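You operate a simulated robot arm through the tools that you are given. There is no shell and no other tool.

Carry out the task below with a simulated robot arm. There is one attempt and no reset: what you move stays moved.

## Task
Reset the heater and warm the water till the dye thread turns wavy.
Fine: red button first; lower knob at 40 C, upper knob HIGH, wheels left alone; at the first waves, before the thread breaks up, upper knob OFF and purple knob at SHUT.

The check looks at the end state, three seconds after you hand in, the way a careful person would. Anything else that was tipped, shoved, dropped, spilled or broken makes it a failure.

## Robot
A 6-joint arm with a two-finger gripper, fixed in place. Base frame: the origin is at the foot of the arm, x ahead of it, y to its left, z up. Readings come in m, rad, newtons and seconds.
Its first joint turns from -2.897 to 2.897 rad. Payload 2.45 kg.
The TCP is the grasp point between the finger pads, 0.02 m short of the fingertips. In the tool frame z runs along the fingers and y along their closing line. The gripper opens to 0.14 m. The gripper's body begins 0.168 m behind the TCP.
Orientation is told as [roll, pitch, yaw] about the base's x, y, z axes, in that order, counted from this pose: with the fingers straight down and closing along the base's y, the tool's x points along the base's -x, its y along +y and its z along -z.

## Interface
- The arm moves only by the tool servo_tool. Its argument "motion" is a list of rows, each an object of numbers (a shift or turn left out is 0, a gripper value left out holds the last): "claw": the closure in counts, from 0 (fully open) to 255 (shut); "tx", "ty", "tz": the shift along the tool's x, y, z in m; "wx", "wy", "wz": the turn, a rotation vector about the tool's x, y, z in rad. In form: [{"claw": .., "tx": .., "ty": .., "tz": .., "wx": .., "wy": .., "wz": ..}, ...]. A call has 1 to 20 rows; each row shifts and turns the commanded pose from where the row before left it, along the tool's axes as they then stand. Rows are played at 5 a second. More than 0.05 m and 0.15 rad between two rows, or a gripper value outside its range, and nothing of the call is played. Where a pose cannot be reached the arm comes as near as it can. A force on the tool above 40 N (or 10 N above the force at the start of the call, whichever is more), or a blocked arm, ends the call early, and 0.2 s more pass. The fingers move at their own pace (about 0.045 m/s each) and stop on an object; they squeeze with about 38 N. The grip force told is the motor's: it shows also when the fingers shut on nothing. Time passes only in rows, and 0.2 s behind the last, so rows that do not move let the fingers close. It gives the time, the measured TCP pose, the force on the tool (base axes), the opening and the grip force at its end, in the units of the frame above (readings bear some noise), with the torque about the TCP (base axes, N m) and any sound that the robot's microphone picked up.
- Cameras (640 x 400 px; columns grow to the right, rows downward): "scene" is fixed at [0.2185, 0.6497, 1.7863]; the picture's right is [-0.30, -0.95, 0.00], its down [-0.76, 0.24, -0.61] and it looks along [0.58, -0.18, -0.79] (base axes); focal length 319 px, centre (320, 200). "wrist" rides on the gripper at [0.078, 0.011, -0.209] in the tool frame; the picture's right is [-0.14, 0.99, 0.00], its down [-0.92, -0.13, -0.37] and it looks along [-0.37, -0.05, 0.93] (tool axes); focal length 280 px, centre (320, 200). There is no depth. A picture from a camera that has moved, and an enlarged one, comes with that camera's place and axes in the base frame and with its lens.
- get_image(camera): a new picture of that camera. It takes no simulated time.
- enlarge(camera, box): a new picture of the part [left, top, right, bottom] of that camera's present view, enlarged. It takes no simulated time.
- finish_job(): hands the job in; it is judged then, once.

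Nothing tells you positions but the pictures and the camera data. Unless the task says otherwise, let go and move clear before handing in.

The tools are called after "Emit:" by a JSON object that holds its "api" and its "payload". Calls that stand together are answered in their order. servo_tool: Moves the arm, as the interface text tells. Its arguments: {"type":"object","properties":{"motion":{"type":"array"}},"required":["motion"]} The other tools are called the same way: get_image (camera) takes a picture; enlarge (camera, box) takes an enlarged picture of a part of a camera's view; finish_job () hands the job in.

At the start:

```text
t: 0.0
eef_pos: [0.4769, 0.306, 1.4706]
tcp_rot: [-0.001, -0.001, -0.001]
force: [0.2, 0.0, 0.1]
ft_torque: [0.01, 0.01, 0.0]
opening: 0.1404
grip_force: 0.0
```

scene: 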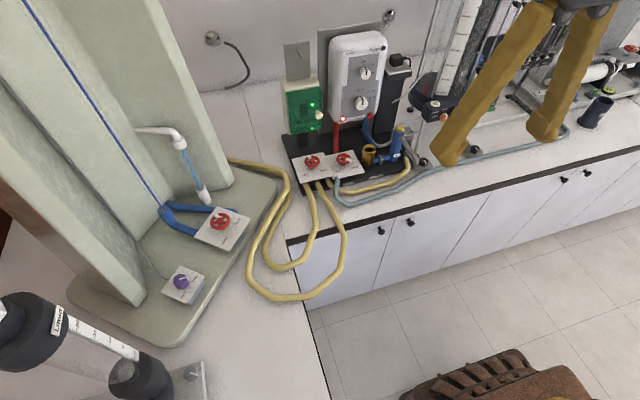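
wrist: 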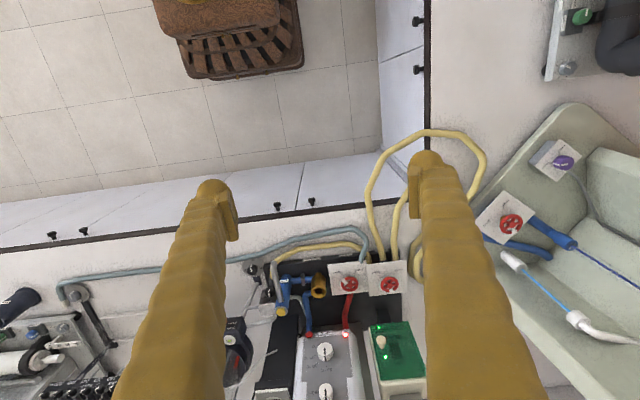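

I see a bench with a white heater unit with two knobs, a green box next to it, valves with red wheels, and a glass flow-apparatus to the left with a purple knob. I'll look closely before moving anything.

Emit:
{"api": "enlarge", "payload": {"camera": "scene", "box": [270, 20, 430, 120]}}

Emit:
{"api": "enlarge", "payload": {"camera": "scene", "box": [270, 100, 430, 200]}}

Emit:
{"api": "enlarge", "payload": {"camera": "scene", "box": [120, 190, 280, 310]}}

Emit:
{"api": "enlarge", "payload": {"camera": "scene", "box": [0, 0, 320, 200]}}

Emit:
{"api": "enlarge", "payload": {"camera": "wrist", "box": [240, 240, 440, 400]}}

Emit:
{"api": "enlarge", "payload": {"camera": "wrist", "box": [440, 100, 640, 340]}}

```text
4.00 times, centred on (350, 70) of scene
camera zoom: at [0.2185, 0.6497, 1.7863], right [-0.3, -0.95, 0.0], down [-0.76, 0.24, -0.61], along [0.58, -0.18, -0.79], focal length 1277 px, centre (200, 720)
```

zoom: 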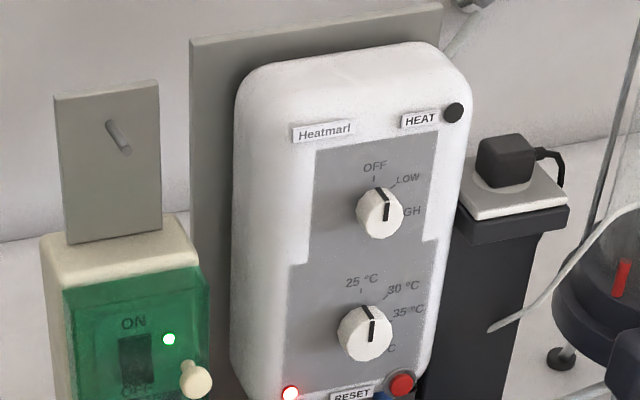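

```text
4.00 times, centred on (350, 150) of scene
camera zoom: at [0.2185, 0.6497, 1.7863], right [-0.3, -0.95, 0.0], down [-0.76, 0.24, -0.61], along [0.58, -0.18, -0.79], focal length 1277 px, centre (200, 400)
```

zoom: 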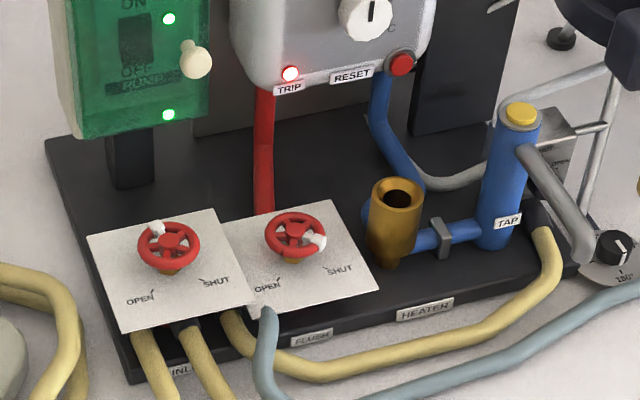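

```text
3.33 times, centred on (200, 250) of scene
camera zoom: at [0.2185, 0.6497, 1.7863], right [-0.3, -0.95, 0.0], down [-0.76, 0.24, -0.61], along [0.58, -0.18, -0.79], focal length 1064 px, centre (720, 33)
```

zoom: 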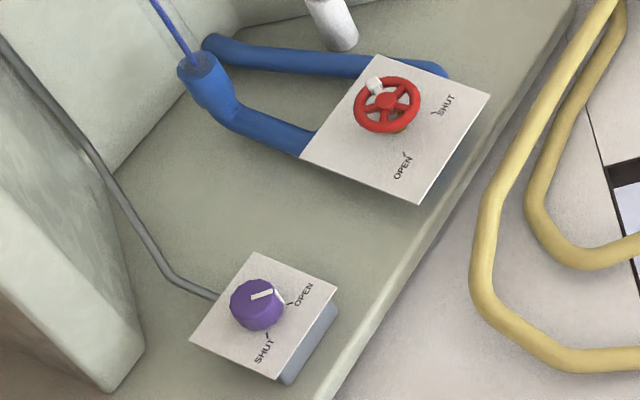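

```text
2.00 times, centred on (160, 100) of scene
camera zoom: at [0.2185, 0.6497, 1.7863], right [-0.3, -0.95, 0.0], down [-0.76, 0.24, -0.61], along [0.58, -0.18, -0.79], focal length 638 px, centre (640, 400)
```

zoom: 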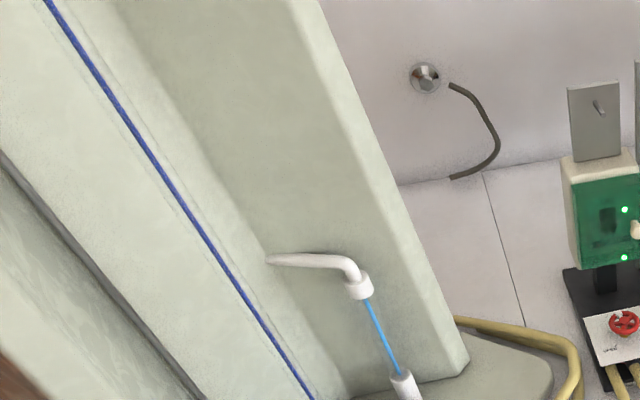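

```text
2.50 times, centred on (340, 320) of wrist
camera zoom: at [0.3978, 0.3159, 1.6786], right [0.14, 0.99, 0.0], down [0.92, -0.13, 0.37], along [0.37, -0.05, -0.93], focal length 701 px, centre (270, -100)
```

zoom: 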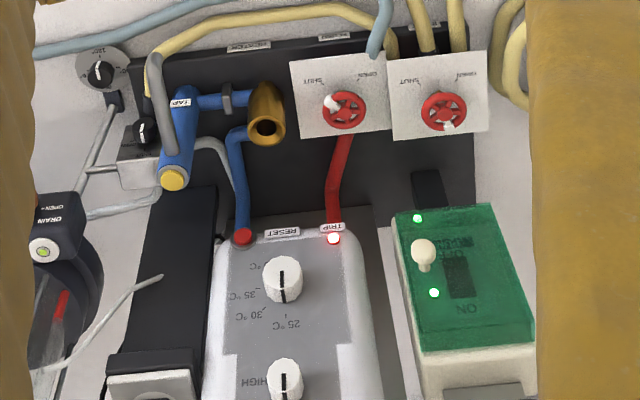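

```text
1.67 times, centred on (540, 220) of wrist
camera zoom: at [0.3978, 0.3159, 1.6786], right [0.14, 0.99, 0.0], down [0.92, -0.13, 0.37], along [0.37, -0.05, -0.93], focal length 467 px, centre (-47, 167)
```

zoom: 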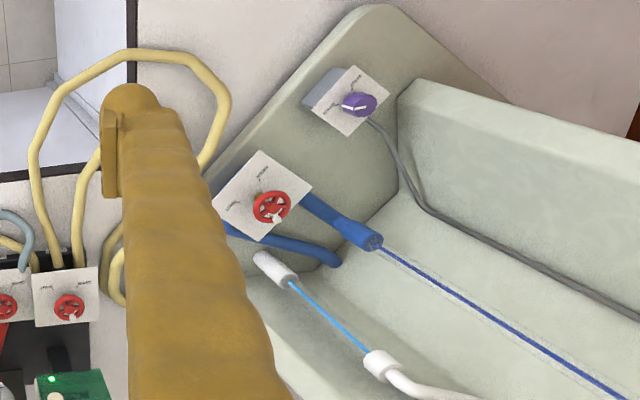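

The heater face looks vertical, facing the arm at about x=1.06, with the upper knob near [1.06, 0.235, 1.23], the lower knob near [1.06, 0.235, 1.12] and the reset button near [1.07, 0.19, 1.05]. The purple knob is near [0.66, 0.90, 0.99]. First I'll tilt the tool forward so the wrist camera sees the heater face squarely.

Emit:
{"api": "servo_tool", "payload": {"motion": [{"tx": -0.025, "ty": -0.013, "tz": 0.03}, {"tx": -0.025, "ty": -0.013, "tz": 0.03}, {"tx": -0.025, "ty": -0.013, "tz": 0.03}, {"tx": -0.025, "ty": -0.013, "tz": 0.03}, {"wy": -0.15}, {"wy": -0.15}, {"wy": -0.15}, {"wy": -0.15}, {"wy": -0.15}, {"wy": -0.15}, {"wy": -0.15}, {"wy": -0.15}]}}

```text
t: 2.6
eef_pos: [0.575, 0.253, 1.3491]
tcp_rot: [-0.001, -1.201, 0.001]
force: [0.8, -0.4, 0.1]
ft_torque: [0.0, -0.02, 0.0]
opening: 0.1401
grip_force: 0.1
```

Emit:
{"api": "get_image", "payload": {"camera": "wrist"}}

Emit:
{"api": "get_image", "payload": {"camera": "scene"}}

```text
taken
camera wrist: at [0.353, 0.2638, 1.3517], right [0.05, 0.99, 0.13], down [-0.01, -0.13, 0.99], along [1.0, -0.05, 0.01], focal length 280 px, centre (320, 200)
```

wrist: 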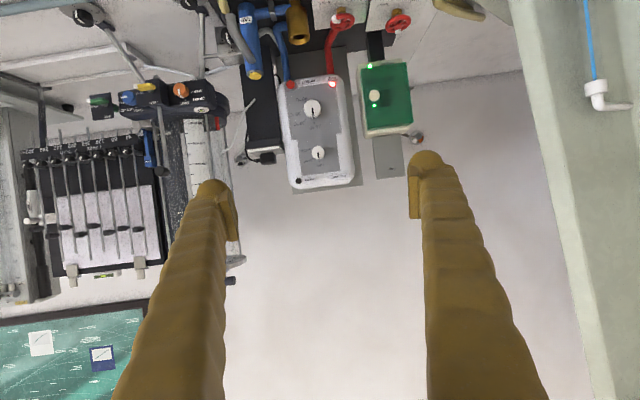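

```text
taken
```

scene: 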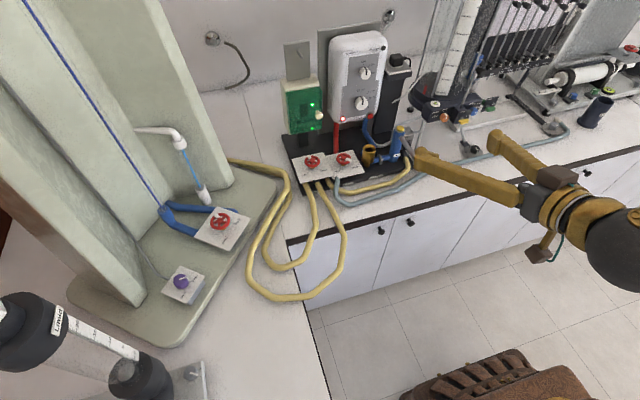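

The wrist camera now sees the heater face nearly square-on, but upside down. I'll zoom in to read the dials.

Emit:
{"api": "enlarge", "payload": {"camera": "wrist", "box": [270, 65, 370, 195]}}

Emit:
{"api": "enlarge", "payload": {"camera": "wrist", "box": [280, 75, 350, 120]}}

Emit:
{"api": "enlarge", "payload": {"camera": "wrist", "box": [285, 130, 355, 175]}}

```text
3.08 times, centred on (320, 130) of wrist
camera zoom: at [0.353, 0.2638, 1.3517], right [0.05, 0.99, 0.13], down [-0.01, -0.13, 0.99], along [1.0, -0.05, 0.01], focal length 863 px, centre (320, 415)
```

zoom: 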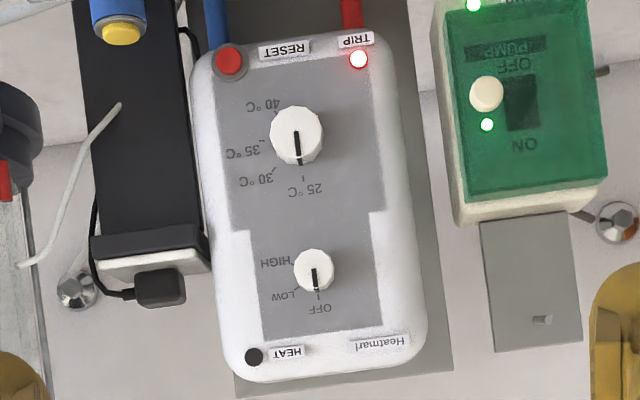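

```text
8.89 times, centred on (315, 98) of wrist
camera zoom: at [0.353, 0.2638, 1.3517], right [0.05, 0.99, 0.13], down [-0.01, -0.13, 0.99], along [1.0, -0.05, 0.01], focal length 2492 px, centre (364, 1111)
```

zoom: 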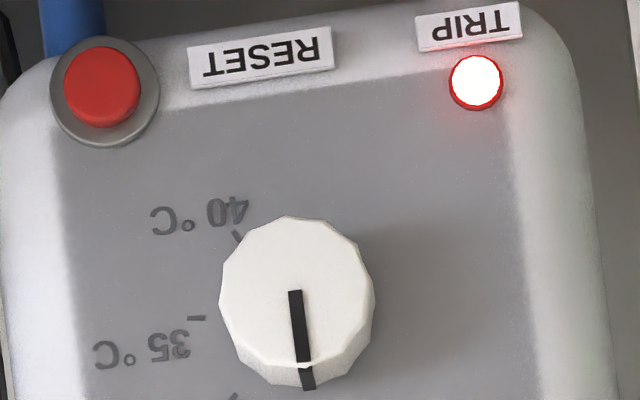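

```text
8.89 times, centred on (320, 152) of wrist
camera zoom: at [0.353, 0.2638, 1.3517], right [0.05, 0.99, 0.13], down [-0.01, -0.13, 0.99], along [1.0, -0.05, 0.01], focal length 2492 px, centre (320, 622)
```

zoom: 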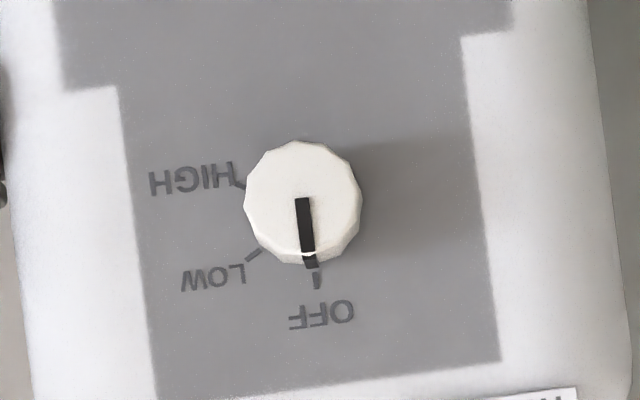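

The dials read clearly. The lower knob is now at 25 °C, with 40 °C about 150° clockwise; the upper knob is at OFF, with HIGH about 115-120° clockwise. The trip lamp is lit. Before starting the heat I'll survey the purple knob, so I can get to it quickly later.

Emit:
{"api": "servo_tool", "payload": {"motion": [{"wy": 0.15}, {"wy": 0.15}, {"wy": 0.15}, {"wy": 0.15}, {"tx": 0.0164, "ty": 0.0434, "tz": -0.0037}, {"tx": 0.0164, "ty": 0.0434, "tz": -0.0037}, {"tx": 0.0164, "ty": 0.0434, "tz": -0.0037}, {"tx": 0.0164, "ty": 0.0434, "tz": -0.0037}, {"tx": 0.0164, "ty": 0.0434, "tz": -0.0037}, {"tx": 0.0164, "ty": 0.0434, "tz": -0.0037}, {"tx": 0.0164, "ty": 0.0434, "tz": -0.0037}, {"tx": 0.0164, "ty": 0.0434, "tz": -0.0037}, {"wx": -0.0758, "wz": -0.1108}, {"wx": -0.0758, "wz": -0.1108}, {"wx": -0.0758, "wz": -0.1108}, {"wx": -0.0758, "wz": -0.1108}, {"wx": -0.0758, "wz": -0.1108}, {"wx": -0.0758, "wz": -0.1108}, {"wx": -0.0758, "wz": -0.1108}]}}

Emit:
{"api": "get_image", "payload": {"camera": "wrist"}}

Emit:
{"api": "get_image", "payload": {"camera": "scene"}}

```text
t: 6.6
eef_pos: [0.4516, 0.6001, 1.3007]
tcp_rot: [0.0, -0.602, 0.941]
force: [-0.8, -0.2, 0.6]
ft_torque: [0.0, 0.0, 0.02]
opening: 0.14
grip_force: 0.0
```

```text
taken
camera wrist: at [0.3352, 0.4593, 1.4286], right [-0.73, 0.68, 0.08], down [0.43, 0.37, 0.82], along [0.53, 0.64, -0.56], focal length 280 px, centre (320, 200)
```

wrist: 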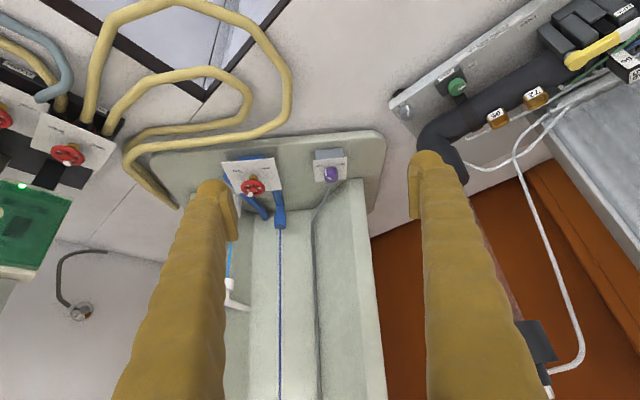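

```text
taken
```

scene: 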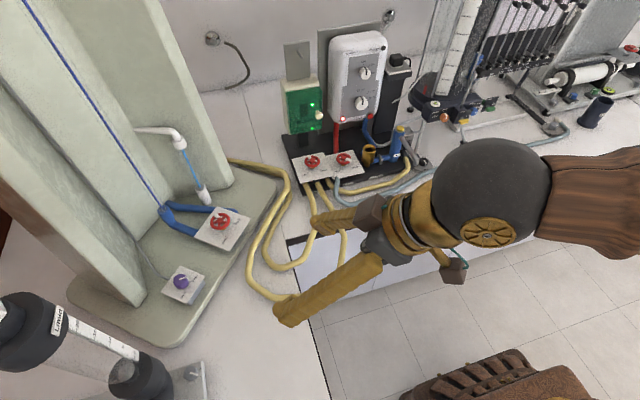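

The wrist camera sees the dye channel with its two control plates at the foot of it. I'll zoom in on the purple knob and the red wheel plate.

Emit:
{"api": "enlarge", "payload": {"camera": "wrist", "box": [295, 140, 365, 190]}}

Emit:
{"api": "enlarge", "payload": {"camera": "wrist", "box": [210, 130, 370, 230]}}

Emit:
{"api": "enlarge", "payload": {"camera": "scene", "box": [150, 250, 214, 310]}}

Emit:
{"api": "enlarge", "payload": {"camera": "wrist", "box": [230, 220, 330, 400]}}

```text
8.00 times, centred on (330, 165) of wrist
camera zoom: at [0.3352, 0.4593, 1.4286], right [-0.73, 0.68, 0.08], down [0.43, 0.37, 0.82], along [0.53, 0.64, -0.56], focal length 2243 px, centre (240, 480)
```

zoom: 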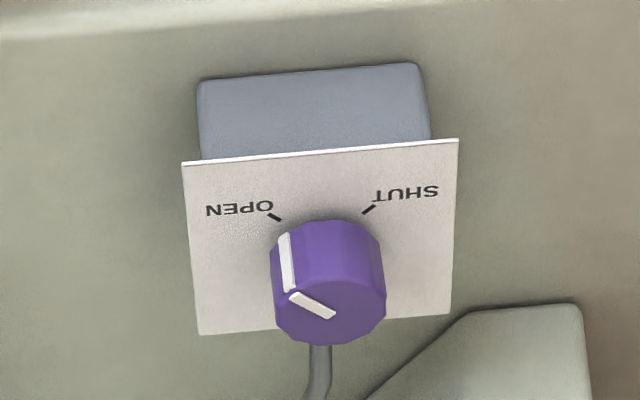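

```text
4.00 times, centred on (290, 180) of wrist
camera zoom: at [0.3352, 0.4593, 1.4286], right [-0.73, 0.68, 0.08], down [0.43, 0.37, 0.82], along [0.53, 0.64, -0.56], focal length 1122 px, centre (440, 280)
```

zoom: 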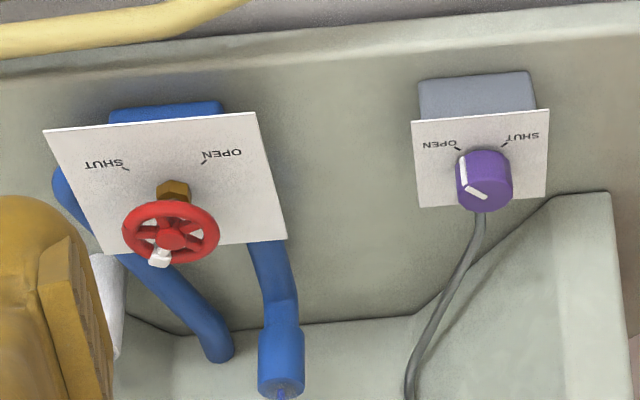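

```text
6.67 times, centred on (182, 280) of scene
camera zoom: at [0.2185, 0.6497, 1.7863], right [-0.3, -0.95, 0.0], down [-0.76, 0.24, -0.61], along [0.58, -0.18, -0.79], focal length 2128 px, centre (1240, -333)
```

zoom: 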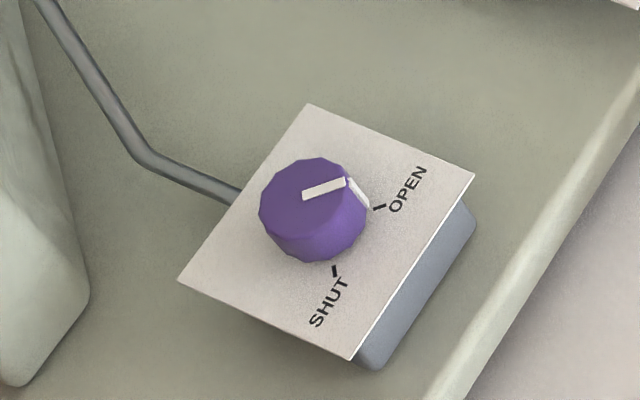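

```text
2.22 times, centred on (280, 310) of wrist
camera zoom: at [0.3352, 0.4593, 1.4286], right [-0.73, 0.68, 0.08], down [0.43, 0.37, 0.82], along [0.53, 0.64, -0.56], focal length 623 px, centre (409, -44)
```

zoom: 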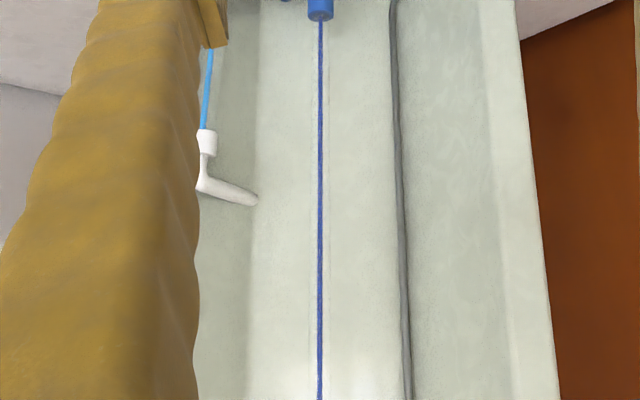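

The purple plate is horizontal at about z=0.976. The knob axis is vertical near [0.655, 0.895], pointing at OPEN (toward -y), and SHUT (toward -x) is 90° clockwise seen from above. A tall instrument stands to the left of it, hidden by a finger, so I'll turn to see that obstacle.

Emit:
{"api": "servo_tool", "payload": {"motion": [{"wx": -0.0758, "wz": -0.1108}, {"wx": -0.0758, "wz": -0.1108}, {"wx": -0.0758, "wz": -0.1108}]}}

Emit:
{"api": "get_image", "payload": {"camera": "wrist"}}

Emit:
{"api": "enlarge", "payload": {"camera": "scene", "box": [0, 250, 240, 400]}}

```text
t: 7.4
eef_pos: [0.4522, 0.6009, 1.3003]
tcp_rot: [-0.004, -0.601, 1.347]
force: [-1.2, 0.0, 0.1]
ft_torque: [-0.03, 0.0, 0.04]
opening: 0.14
grip_force: 0.1
```

```text
taken
camera wrist: at [0.3997, 0.4252, 1.4287], right [-0.94, 0.33, 0.08], down [0.25, 0.51, 0.82], along [0.24, 0.79, -0.56], focal length 280 px, centre (320, 200)
```

wrist: 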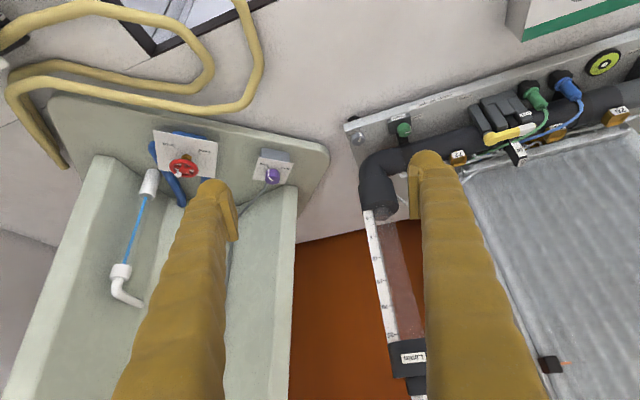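

```text
2.67 times, centred on (120, 325) of scene
camera zoom: at [0.2185, 0.6497, 1.7863], right [-0.3, -0.95, 0.0], down [-0.76, 0.24, -0.61], along [0.58, -0.18, -0.79], focal length 851 px, centre (853, -133)
```

zoom: 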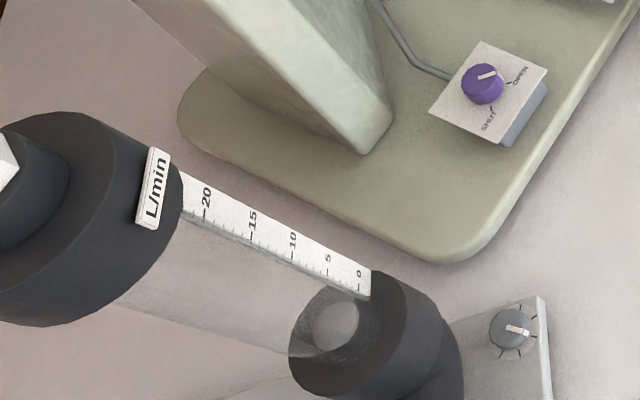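

I see the rotameter column standing near [0.40, 0.95], so the gripper must stay on the -y side of the purple knob. I'll test the reach over the purple knob, well above it, with the tool tilted.

Emit:
{"api": "servo_tool", "payload": {"motion": [{"wy": -0.1, "claw": 90}, {"wy": -0.1}, {"tx": -0.0122, "ty": -0.0147, "tz": 0.0397}, {"tx": -0.0122, "ty": -0.0147, "tz": 0.0397}, {"tx": -0.0122, "ty": -0.0147, "tz": 0.0397}, {"tx": -0.0122, "ty": -0.0147, "tz": 0.0397}, {"tx": -0.0122, "ty": -0.0147, "tz": 0.0397}, {"tx": -0.0122, "ty": -0.0147, "tz": 0.0397}, {"tx": -0.0122, "ty": -0.0147, "tz": 0.0397}, {"tx": -0.0122, "ty": -0.0147, "tz": 0.0397}, {"tx": -0.0122, "ty": -0.0147, "tz": 0.0397}]}}

Emit:
{"api": "get_image", "payload": {"camera": "wrist"}}

Emit:
{"api": "get_image", "payload": {"camera": "scene"}}

```text
t: 9.8
eef_pos: [0.6574, 0.8953, 1.1302]
tcp_rot: [-0.006, -0.801, 1.344]
force: [-0.4, -0.3, 1.2]
ft_torque: [-0.08, 0.01, 0.02]
opening: 0.0908
grip_force: 0.0
```

```text
taken
camera wrist: at [0.6002, 0.6986, 1.2197], right [-0.94, 0.32, 0.1], down [0.21, 0.34, 0.92], along [0.26, 0.89, -0.38], focal length 280 px, centre (320, 200)
```

wrist: 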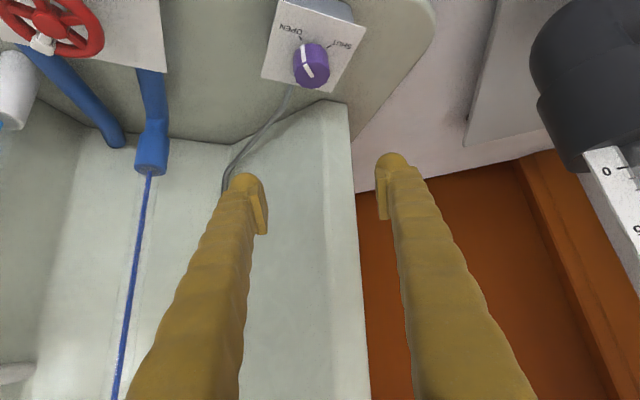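

```text
taken
```

scene: 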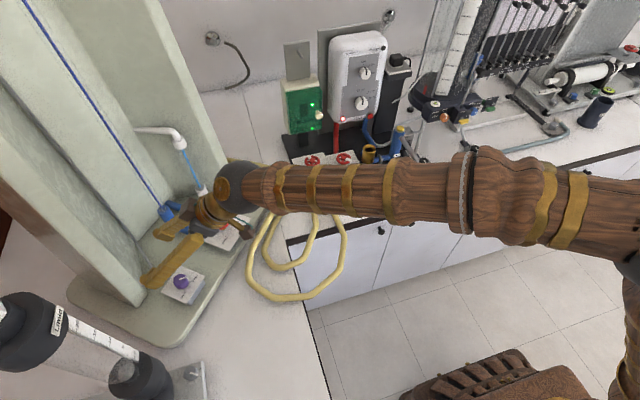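

The reach works and this gives a close look at the purple knob. I'll zoom in to fix its exact position.

Emit:
{"api": "enlarge", "payload": {"camera": "wrist", "box": [250, 0, 378, 100]}}

Emit:
{"api": "enlarge", "payload": {"camera": "scene", "box": [130, 200, 258, 310]}}

```text
4.00 times, centred on (314, 50) of wrist
camera zoom: at [0.6002, 0.6986, 1.2197], right [-0.94, 0.32, 0.1], down [0.21, 0.34, 0.92], along [0.26, 0.89, -0.38], focal length 1122 px, centre (344, 800)
```

zoom: 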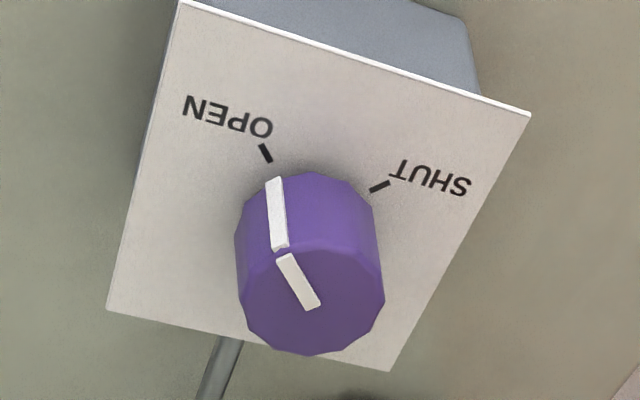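

```text
3.64 times, centred on (194, 255) of scene
camera zoom: at [0.2185, 0.6497, 1.7863], right [-0.3, -0.95, 0.0], down [-0.76, 0.24, -0.61], along [0.58, -0.18, -0.79], focal length 1161 px, centre (778, 0)
```

zoom: 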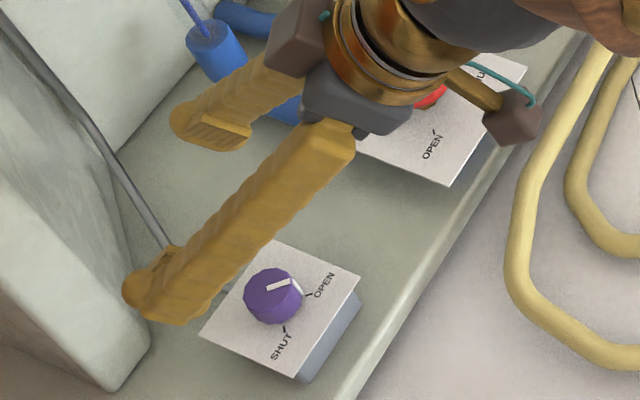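

The knob axis is about [0.653, 0.897], its top about z=1.003 and the plate at 0.977. I'll lower to just above the knob without touching it and check that the yaw sweep needed for turning is reachable.

Emit:
{"api": "servo_tool", "payload": {"motion": [{"tx": 0.0251, "ty": 0.0025, "tz": 0.0244}, {"tx": 0.0251, "ty": 0.0022, "tz": 0.0244}, {"wx": -0.0969, "wz": -0.0941}, {"wx": -0.0969, "wz": -0.0941}, {"wx": -0.0969, "wz": -0.0941}, {}]}}

Emit:
{"api": "servo_tool", "payload": {"motion": [{"wx": 0.1026, "wz": 0.0996}, {"wx": 0.1026, "wz": 0.0996}, {"wx": 0.1026, "wz": 0.0996}, {"wx": 0.1026, "wz": 0.0996}, {"wx": 0.1026, "wz": 0.0996}, {"wx": 0.1026, "wz": 0.0996}, {}]}}

Emit:
{"api": "get_image", "payload": {"camera": "wrist"}}

Emit:
{"api": "get_image", "payload": {"camera": "scene"}}

```text
t: 11.2
eef_pos: [0.6519, 0.8955, 1.0608]
tcp_rot: [-0.003, -0.801, 1.75]
force: [0.4, -0.2, 0.0]
ft_torque: [0.0, 0.0, 0.01]
opening: 0.0908
grip_force: 0.1
```

```text
t: 12.8
eef_pos: [0.6521, 0.8955, 1.0618]
tcp_rot: [-0.003, -0.801, 0.891]
force: [0.4, -0.1, -0.2]
ft_torque: [0.0, 0.0, 0.03]
opening: 0.0906
grip_force: 0.1
```

```text
taken
camera wrist: at [0.5147, 0.7435, 1.1499], right [-0.71, 0.7, 0.1], down [0.33, 0.21, 0.92], along [0.62, 0.68, -0.38], focal length 280 px, centre (320, 200)
```

wrist: 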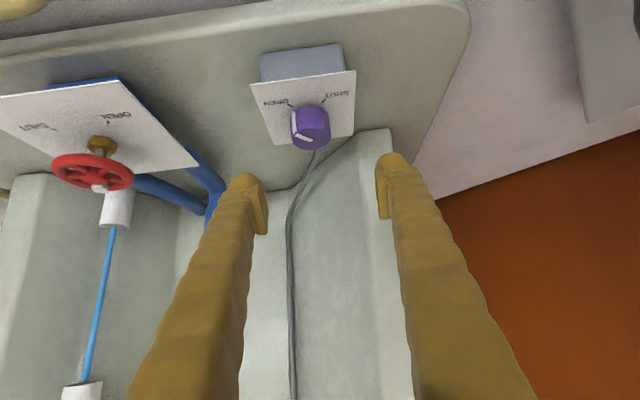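

```text
taken
```

scene: 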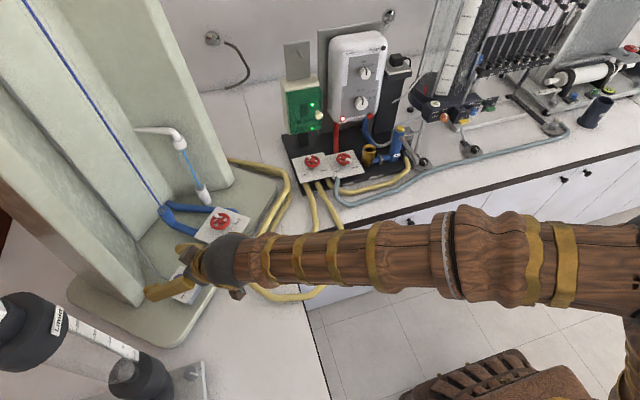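

Emit:
{"api": "enlarge", "payload": {"camera": "wrist", "box": [250, 60, 378, 160]}}

```text
4.00 times, centred on (314, 110) of wrist
camera zoom: at [0.5147, 0.7435, 1.1499], right [-0.71, 0.7, 0.1], down [0.33, 0.21, 0.92], along [0.62, 0.68, -0.38], focal length 1122 px, centre (344, 560)
```

zoom: 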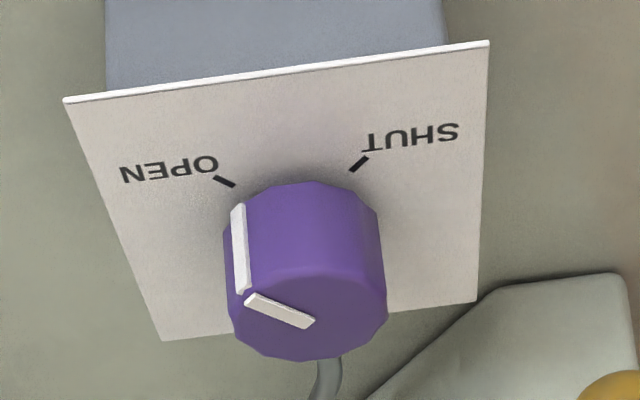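

The purple sweep works. Now I'll back off, return to the heater with the gripper closing, and inspect the reset button close up.

Emit:
{"api": "servo_tool", "payload": {"motion": [{"tz": -0.05}, {"tz": -0.05}, {"tz": -0.05}, {"tz": -0.05}, {"tx": 0.0166, "ty": -0.0306, "tz": -0.0291}, {"tx": 0.0166, "ty": -0.0306, "tz": -0.0291}, {"tx": 0.0166, "ty": -0.0306, "tz": -0.0291}, {"tx": 0.0166, "ty": -0.0306, "tz": -0.0291}, {"tx": 0.0166, "ty": -0.0306, "tz": -0.0291}, {"tx": 0.0166, "ty": -0.0306, "tz": -0.0291}, {"tx": 0.0166, "ty": -0.0306, "tz": -0.0291}, {"tx": 0.0166, "ty": -0.0306, "tz": -0.0291}, {"tx": 0.0166, "ty": -0.0306, "tz": -0.0291}, {"tx": 0.0166, "ty": -0.0306, "tz": -0.0291}, {"tx": 0.0166, "ty": -0.0306, "tz": -0.0291}, {"tx": 0.0166, "ty": -0.0306, "tz": -0.0291}]}}

Emit:
{"api": "servo_tool", "payload": {"motion": [{"wx": 0.1065, "wz": 0.1035, "claw": 255}, {"wx": 0.1065, "wz": 0.1035}, {"wx": 0.1065, "wz": 0.1035}, {"wx": 0.1065, "wz": 0.1035}, {"wx": 0.1065, "wz": 0.1035}, {"wx": 0.1065, "wz": 0.1035}, {"wy": -0.1}, {"wy": -0.1}, {}, {}]}}

Emit:
{"api": "get_image", "payload": {"camera": "wrist"}}

```text
t: 16.2
eef_pos: [0.6014, 0.2517, 1.2989]
tcp_rot: [-0.001, -0.801, 0.891]
force: [-0.1, 0.0, -0.3]
ft_torque: [-0.02, -0.03, -0.04]
opening: 0.0906
grip_force: 0.2
```

```text
t: 18.4
eef_pos: [0.6024, 0.2511, 1.3006]
tcp_rot: [0.0, -1.003, -0.002]
force: [-1.0, 0.5, -0.1]
ft_torque: [-0.01, -0.02, 0.0]
opening: 0.0
grip_force: 29.4
```

```text
taken
camera wrist: at [0.3826, 0.2616, 1.3469], right [0.08, 0.99, 0.12], down [0.18, -0.13, 0.97], along [0.98, -0.05, -0.19], focal length 280 px, centre (320, 200)
```

wrist: 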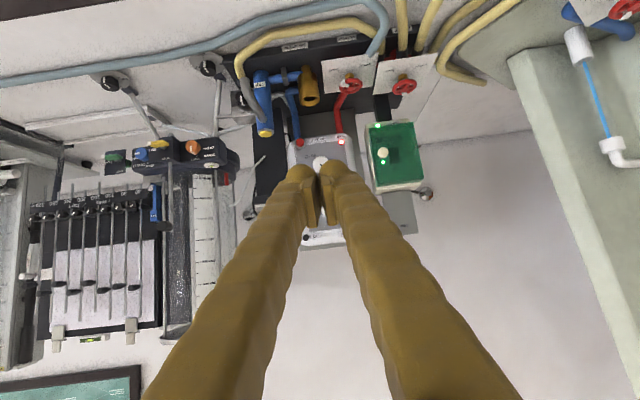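

Emit:
{"api": "servo_tool", "payload": {"motion": [{"ty": -0.0068, "tz": 0.0433}, {"ty": -0.0068, "tz": 0.0433}, {"ty": -0.0068, "tz": 0.0433}, {"ty": -0.0068, "tz": 0.0433}, {"ty": -0.0068, "tz": 0.0433}, {"ty": -0.0068, "tz": 0.0433}, {"ty": -0.0068, "tz": 0.0433}, {"ty": -0.0068, "tz": 0.0433}, {"ty": -0.0068, "tz": 0.0433}]}}

Emit:
{"api": "get_image", "payload": {"camera": "wrist"}}

Emit:
{"api": "get_image", "payload": {"camera": "scene"}}

Emit:
{"api": "enlarge", "payload": {"camera": "wrist", "box": [240, 40, 400, 140]}}

```text
t: 20.4
eef_pos: [0.9275, 0.1895, 1.0925]
tcp_rot: [0.003, -1.004, -0.004]
force: [-0.3, 0.9, 0.7]
ft_torque: [-0.02, 0.03, -0.02]
opening: 0.0
grip_force: 29.5
```

```text
taken
camera wrist: at [0.7098, 0.2002, 1.1388], right [0.08, 0.99, 0.12], down [0.18, -0.13, 0.97], along [0.98, -0.05, -0.19], focal length 280 px, centre (320, 200)
```

wrist: 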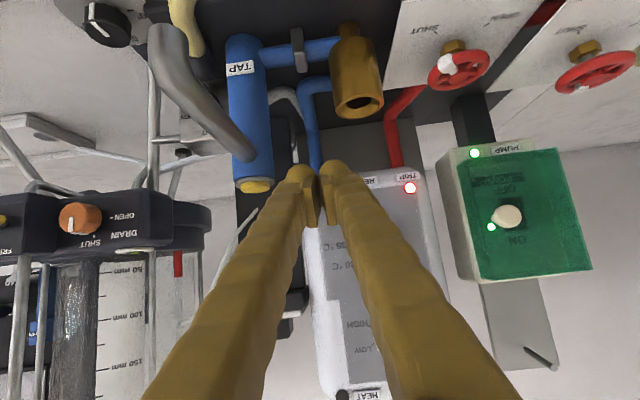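

```text
taken
```

scene: 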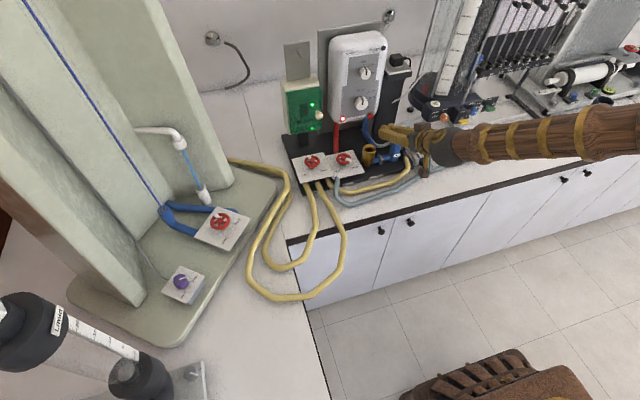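

```text
4.00 times, centred on (320, 90) of wrist
camera zoom: at [0.7098, 0.2002, 1.1388], right [0.08, 0.99, 0.12], down [0.18, -0.13, 0.97], along [0.98, -0.05, -0.19], focal length 1122 px, centre (320, 640)
```

zoom: 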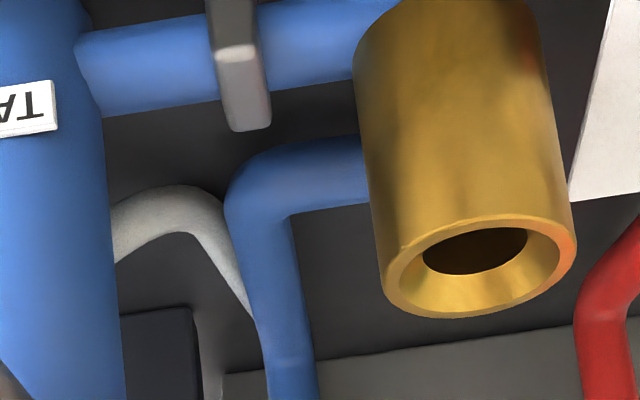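

Emit:
{"api": "enlarge", "payload": {"camera": "scene", "box": [340, 90, 436, 150]}}

Emit:
{"api": "enlarge", "payload": {"camera": "wrist", "box": [260, 140, 380, 215]}}

```text
6.67 times, centred on (388, 120) of scene
camera zoom: at [0.2185, 0.6497, 1.7863], right [-0.3, -0.95, 0.0], down [-0.76, 0.24, -0.61], along [0.58, -0.18, -0.79], focal length 2128 px, centre (-133, 733)
```

zoom: 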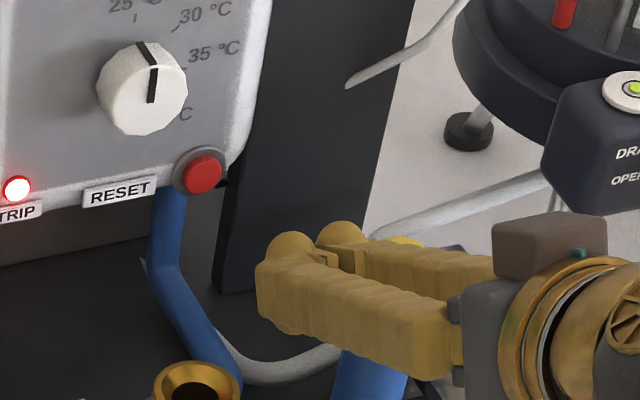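

```text
5.33 times, centred on (320, 178) of wrist
camera zoom: at [0.7098, 0.2002, 1.1388], right [0.08, 0.99, 0.12], down [0.18, -0.13, 0.97], along [0.98, -0.05, -0.19], focal length 1495 px, centre (320, 320)
```

zoom: 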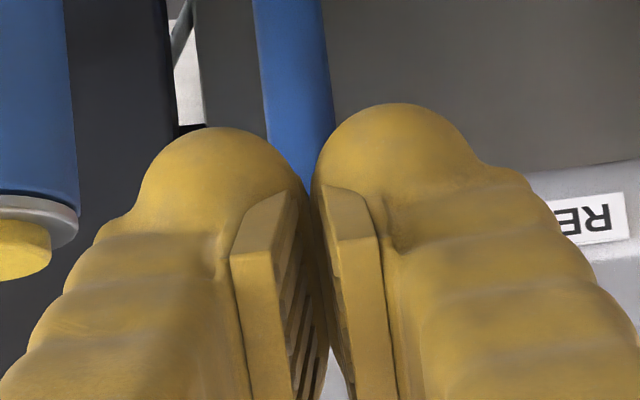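

The closed fingertips are aligned with the reset button in y. I'll move up to just in front of it, and then creep forward.

Emit:
{"api": "servo_tool", "payload": {"motion": [{"tx": -0.0043, "tz": 0.0319}, {"tx": -0.0043, "tz": 0.0319}, {"tx": -0.0043, "tz": 0.0319}, {}]}}

Emit:
{"api": "enlarge", "payload": {"camera": "scene", "box": [340, 90, 436, 150]}}

Emit:
{"api": "get_image", "payload": {"camera": "wrist"}}

```text
t: 21.4
eef_pos: [1.0133, 0.1874, 1.0482]
tcp_rot: [0.001, -1.002, -0.003]
force: [0.5, 0.4, -0.5]
ft_torque: [-0.01, -0.01, -0.03]
opening: 0.0001
grip_force: 29.3
```

```text
6.67 times, centred on (388, 120) of scene
camera zoom: at [0.2185, 0.6497, 1.7863], right [-0.3, -0.95, 0.0], down [-0.76, 0.24, -0.61], along [0.58, -0.18, -0.79], focal length 2128 px, centre (-133, 733)
```

zoom: 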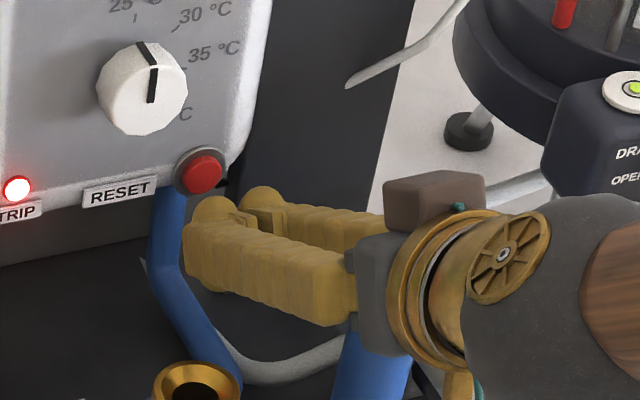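

```text
taken
camera wrist: at [0.7952, 0.1975, 1.0957], right [0.08, 0.99, 0.12], down [0.19, -0.13, 0.97], along [0.98, -0.05, -0.19], focal length 280 px, centre (320, 200)
```

wrist: 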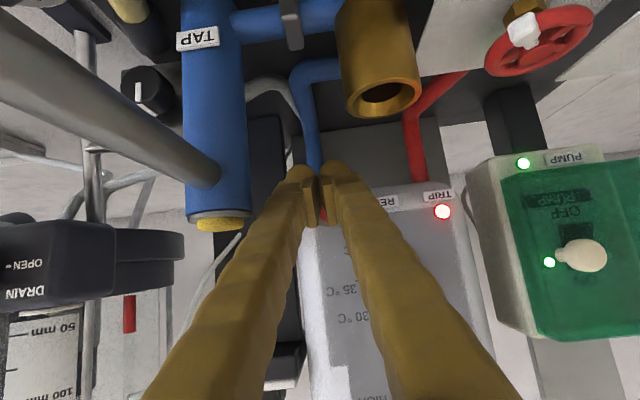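

Emit:
{"api": "enlarge", "payload": {"camera": "wrist", "box": [280, 160, 376, 240]}}

```text
5.00 times, centred on (328, 200) of wrist
camera zoom: at [0.7952, 0.1975, 1.0957], right [0.08, 0.99, 0.12], down [0.19, -0.13, 0.97], along [0.98, -0.05, -0.19], focal length 1402 px, centre (280, 200)
```

zoom: 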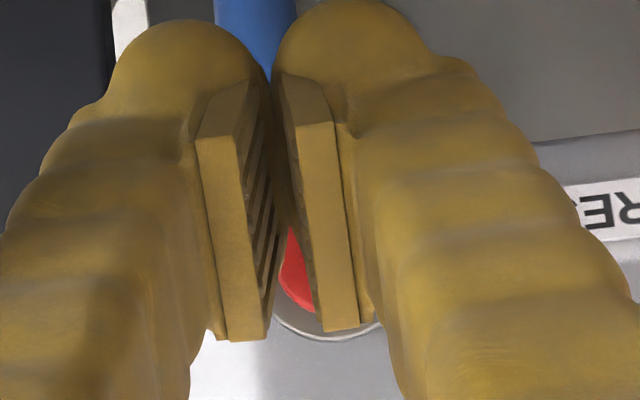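

The ring of the button shows between the fingers, centred about 3 mm to +y and a little above the tip. I'll correct for that and creep forward, watching the force.

Emit:
{"api": "servo_tool", "payload": {"motion": [{"tx": -0.0034, "ty": 0.003, "tz": -0.0022}, {"tx": -0.0016, "tz": 0.0025}, {"tx": -0.0016, "tz": 0.0025}, {"tx": -0.0016, "tz": 0.0025}, {"tx": -0.0016, "tz": 0.0025}, {"tx": -0.0016, "tz": 0.0025}, {"tx": -0.0016, "tz": 0.0025}, {"tx": -0.0016, "tz": 0.0025}]}}

Emit:
{"api": "enlarge", "payload": {"camera": "scene", "box": [320, 90, 416, 150]}}

```text
t: 23.2
eef_pos: [1.038, 0.1917, 1.0542]
tcp_rot: [0.001, -1.002, -0.003]
force: [-0.3, -0.9, 0.9]
ft_torque: [-0.03, -0.01, 0.03]
opening: 0.0
grip_force: 29.9
```

```text
6.67 times, centred on (368, 120) of scene
camera zoom: at [0.2185, 0.6497, 1.7863], right [-0.3, -0.95, 0.0], down [-0.76, 0.24, -0.61], along [0.58, -0.18, -0.79], focal length 2128 px, centre (0, 733)
```

zoom: 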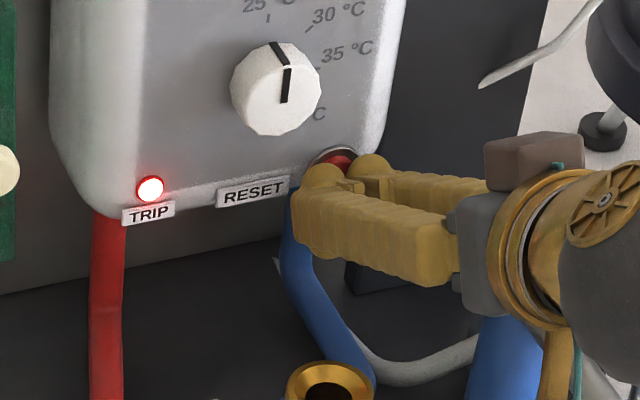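

No contact yet and the trip lamp is still on. I'll continue in 2 mm steps.

Emit:
{"api": "servo_tool", "payload": {"motion": [{"tx": -0.0011, "tz": 0.0017}, {"tx": -0.0011, "tz": 0.0017}, {"tx": -0.0011, "tz": 0.0017}, {"tx": -0.0011, "tz": 0.0017}]}}

Emit:
{"api": "enlarge", "payload": {"camera": "scene", "box": [320, 90, 416, 150]}}

```text
t: 24.2
eef_pos: [1.045, 0.1937, 1.0533]
tcp_rot: [0.001, -1.003, -0.003]
force: [-19.3, -2.8, -1.1]
ft_torque: [-0.04, -0.06, -0.08]
opening: 0.0061
grip_force: 29.5
heard: click
```

```text
6.67 times, centred on (368, 120) of scene
camera zoom: at [0.2185, 0.6497, 1.7863], right [-0.3, -0.95, 0.0], down [-0.76, 0.24, -0.61], along [0.58, -0.18, -0.79], focal length 2128 px, centre (0, 733)
```

zoom: 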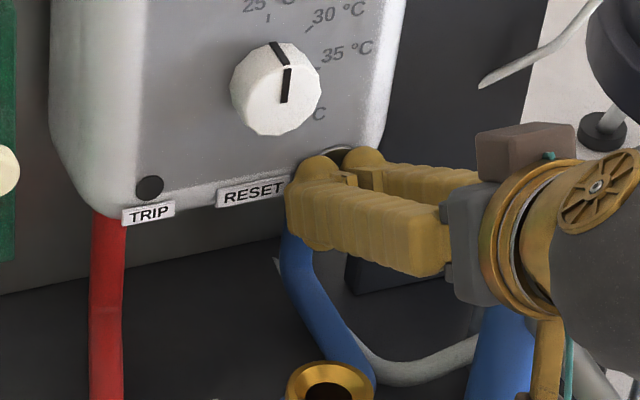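

There was a click and the TRIP lamp went dark, so the reset is done. Next I'll back off, level the tool and line up with the lower knob.

Emit:
{"api": "servo_tool", "payload": {"motion": [{"tx": 0.0135, "tz": -0.021}, {"tx": 0.0135, "tz": -0.021}, {"tx": -0.0089, "ty": 0.0147, "tz": -0.0314}, {"tx": -0.0089, "ty": 0.0147, "tz": -0.0314}, {"tx": -0.0089, "ty": 0.0147, "tz": -0.0314}, {"wy": -0.142, "claw": 109}, {"wy": -0.142}, {"wy": -0.142}, {"wy": -0.142}, {}, {}]}}

Emit:
{"api": "get_image", "payload": {"camera": "wrist"}}

Emit:
{"api": "get_image", "payload": {"camera": "scene"}}

```text
t: 26.6
eef_pos: [0.9308, 0.2365, 1.1276]
tcp_rot: [1.641, -1.57, -1.642]
force: [-0.4, -0.3, 0.2]
ft_torque: [0.02, -0.02, -0.02]
opening: 0.0801
grip_force: 0.0
```

```text
taken
camera wrist: at [0.7211, 0.2474, 1.0488], right [0.0, 0.99, 0.14], down [-0.37, -0.13, 0.92], along [0.93, -0.05, 0.37], focal length 280 px, centre (320, 200)
```

wrist: 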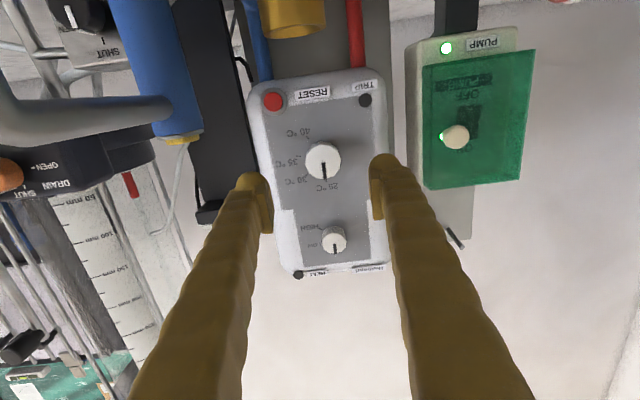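

```text
taken
```

scene: 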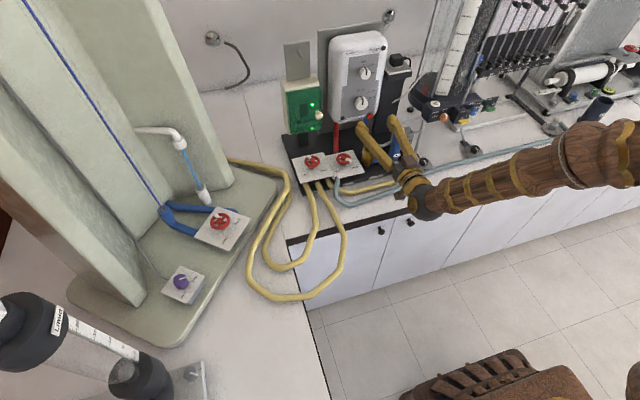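

Emit:
{"api": "enlarge", "payload": {"camera": "wrist", "box": [256, 80, 384, 210]}}

Emit:
{"api": "enlarge", "payload": {"camera": "wrist", "box": [270, 180, 398, 280]}}

```text
3.08 times, centred on (320, 145) of wrist
camera zoom: at [0.7211, 0.2474, 1.0488], right [0.0, 0.99, 0.14], down [-0.37, -0.13, 0.92], along [0.93, -0.05, 0.37], focal length 863 px, centre (320, 369)
```

zoom: 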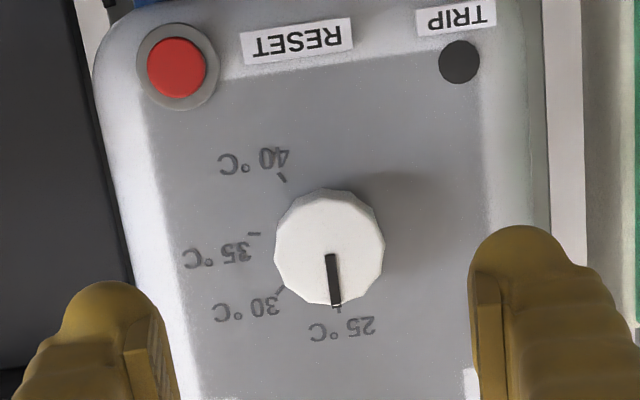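

```text
4.00 times, centred on (334, 230) of wrist
camera zoom: at [0.7211, 0.2474, 1.0488], right [0.0, 0.99, 0.14], down [-0.37, -0.13, 0.92], along [0.93, -0.05, 0.37], focal length 1122 px, centre (264, 80)
```

zoom: 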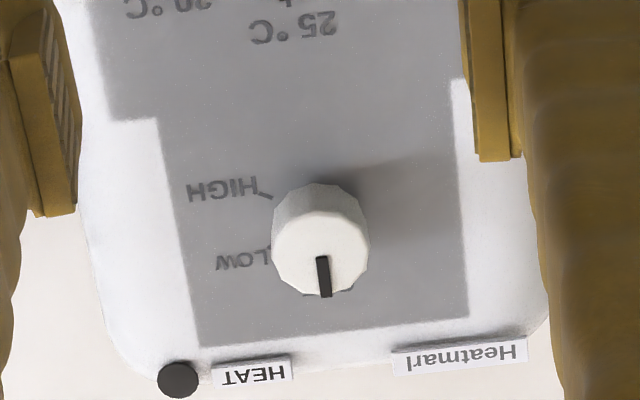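

The face ticks and knob fix the lower knob axis at about y=0.240, z=1.130, face at x≈1.069 and knob front at x≈1.050. I'll correct the alignment by about 3 mm and check in free air that the wrist can rotate both ways.

Emit:
{"api": "servo_tool", "payload": {"motion": [{"tx": -0.0022, "ty": 0.003}, {"wz": 0.147}, {"wz": 0.147}, {"wz": 0.147}, {"wz": 0.147}, {"wz": 0.147}, {"wz": 0.147}, {"wz": 0.147}, {"wz": 0.147}, {"wz": 0.147}, {}]}}

Emit:
{"api": "get_image", "payload": {"camera": "wrist"}}

Emit:
{"api": "servo_tool", "payload": {"motion": [{"wz": -0.147}, {"wz": -0.147}, {"wz": -0.147}, {"wz": -0.147}, {"wz": -0.147}, {"wz": -0.147}, {"wz": -0.147}, {"wz": -0.147}, {"wz": -0.147}, {"wz": -0.147}, {"wz": -0.147}, {"wz": -0.147}, {"wz": -0.147}, {"wz": -0.147}, {"wz": -0.147}, {"wz": -0.147}, {"wz": -0.147}, {"wz": -0.147}, {}]}}

Emit:
{"api": "get_image", "payload": {"camera": "wrist"}}

```text
t: 29.0
eef_pos: [0.9705, 0.3773, 1.3941]
tcp_rot: [1.351, -0.414, -1.635]
force: [0.3, -0.3, -0.3]
ft_torque: [-0.02, 0.0, 0.0]
opening: 0.0804
grip_force: 0.2
out of reach, approached as far as the arm can: row 2, 3, 4, 5, 6, 7, 8, 9, 10
```

```text
taken
camera wrist: at [0.7757, 0.4831, 1.4131], right [0.23, 0.25, 0.94], down [-0.44, -0.83, 0.33], along [0.87, -0.49, -0.09], focal length 280 px, centre (320, 200)
```

wrist: 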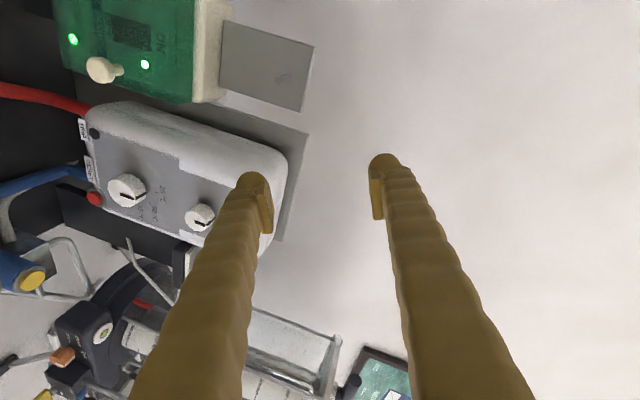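

```text
t: 33.0
eef_pos: [0.9717, 0.3781, 1.392]
tcp_rot: [-1.367, -0.069, 1.402]
force: [-0.2, -0.7, -0.9]
ft_torque: [-0.04, -0.04, -0.01]
opening: 0.0802
grip_force: 0.0
```

```text
taken
camera wrist: at [0.7534, 0.3326, 1.4181], right [-0.16, 0.23, -0.96], down [-0.18, 0.95, 0.26], along [0.97, 0.21, -0.11], focal length 280 px, centre (320, 200)
```

wrist: 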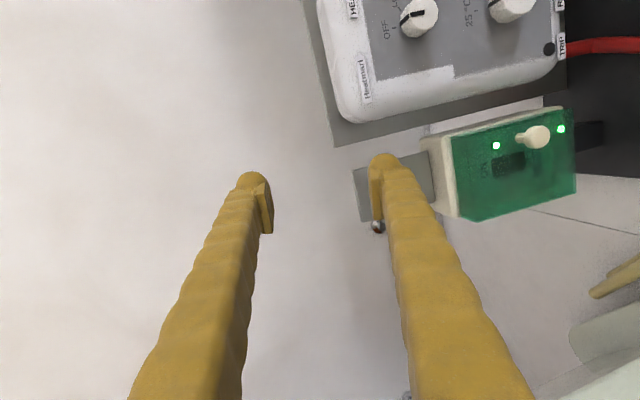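

The wrist cannot roll further in the positive direction at that pose and the arm drifted upward in free air, touching nothing. It has room in the negative direction, so I'll straighten the tool at that rotation and explore how far it goes.

Emit:
{"api": "servo_tool", "payload": {"motion": [{"wx": 0.0957, "wy": -0.0824, "wz": -0.039}, {"wx": 0.0957, "wy": -0.0824, "wz": -0.039}, {}]}}

Emit:
{"api": "get_image", "payload": {"camera": "wrist"}}

Emit:
{"api": "get_image", "payload": {"camera": "scene"}}

```text
t: 33.8
eef_pos: [0.9712, 0.3761, 1.3916]
tcp_rot: [-1.566, -0.011, 1.573]
force: [-0.1, 0.8, -0.5]
ft_torque: [0.01, -0.03, 0.0]
opening: 0.08
grip_force: 0.1
```

```text
taken
camera wrist: at [0.7622, 0.2981, 1.3807], right [0.0, 0.15, -0.99], down [-0.37, 0.92, 0.14], along [0.93, 0.37, 0.05], focal length 280 px, centre (320, 200)
```

wrist: 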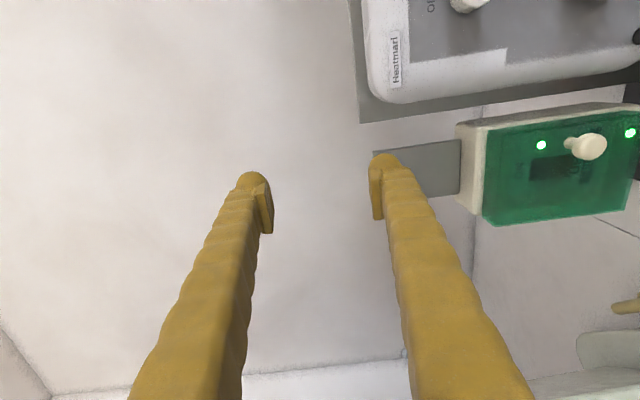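

```text
taken
```

scene: 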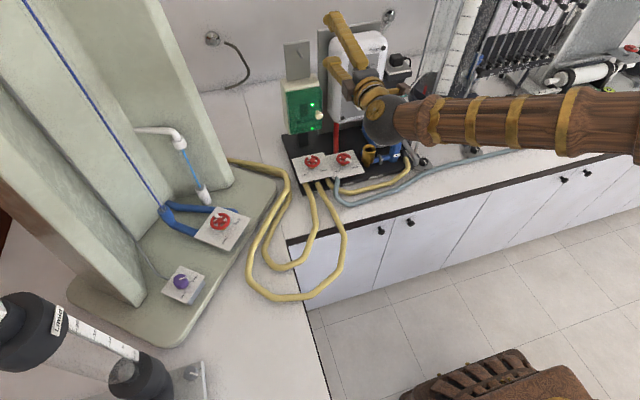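

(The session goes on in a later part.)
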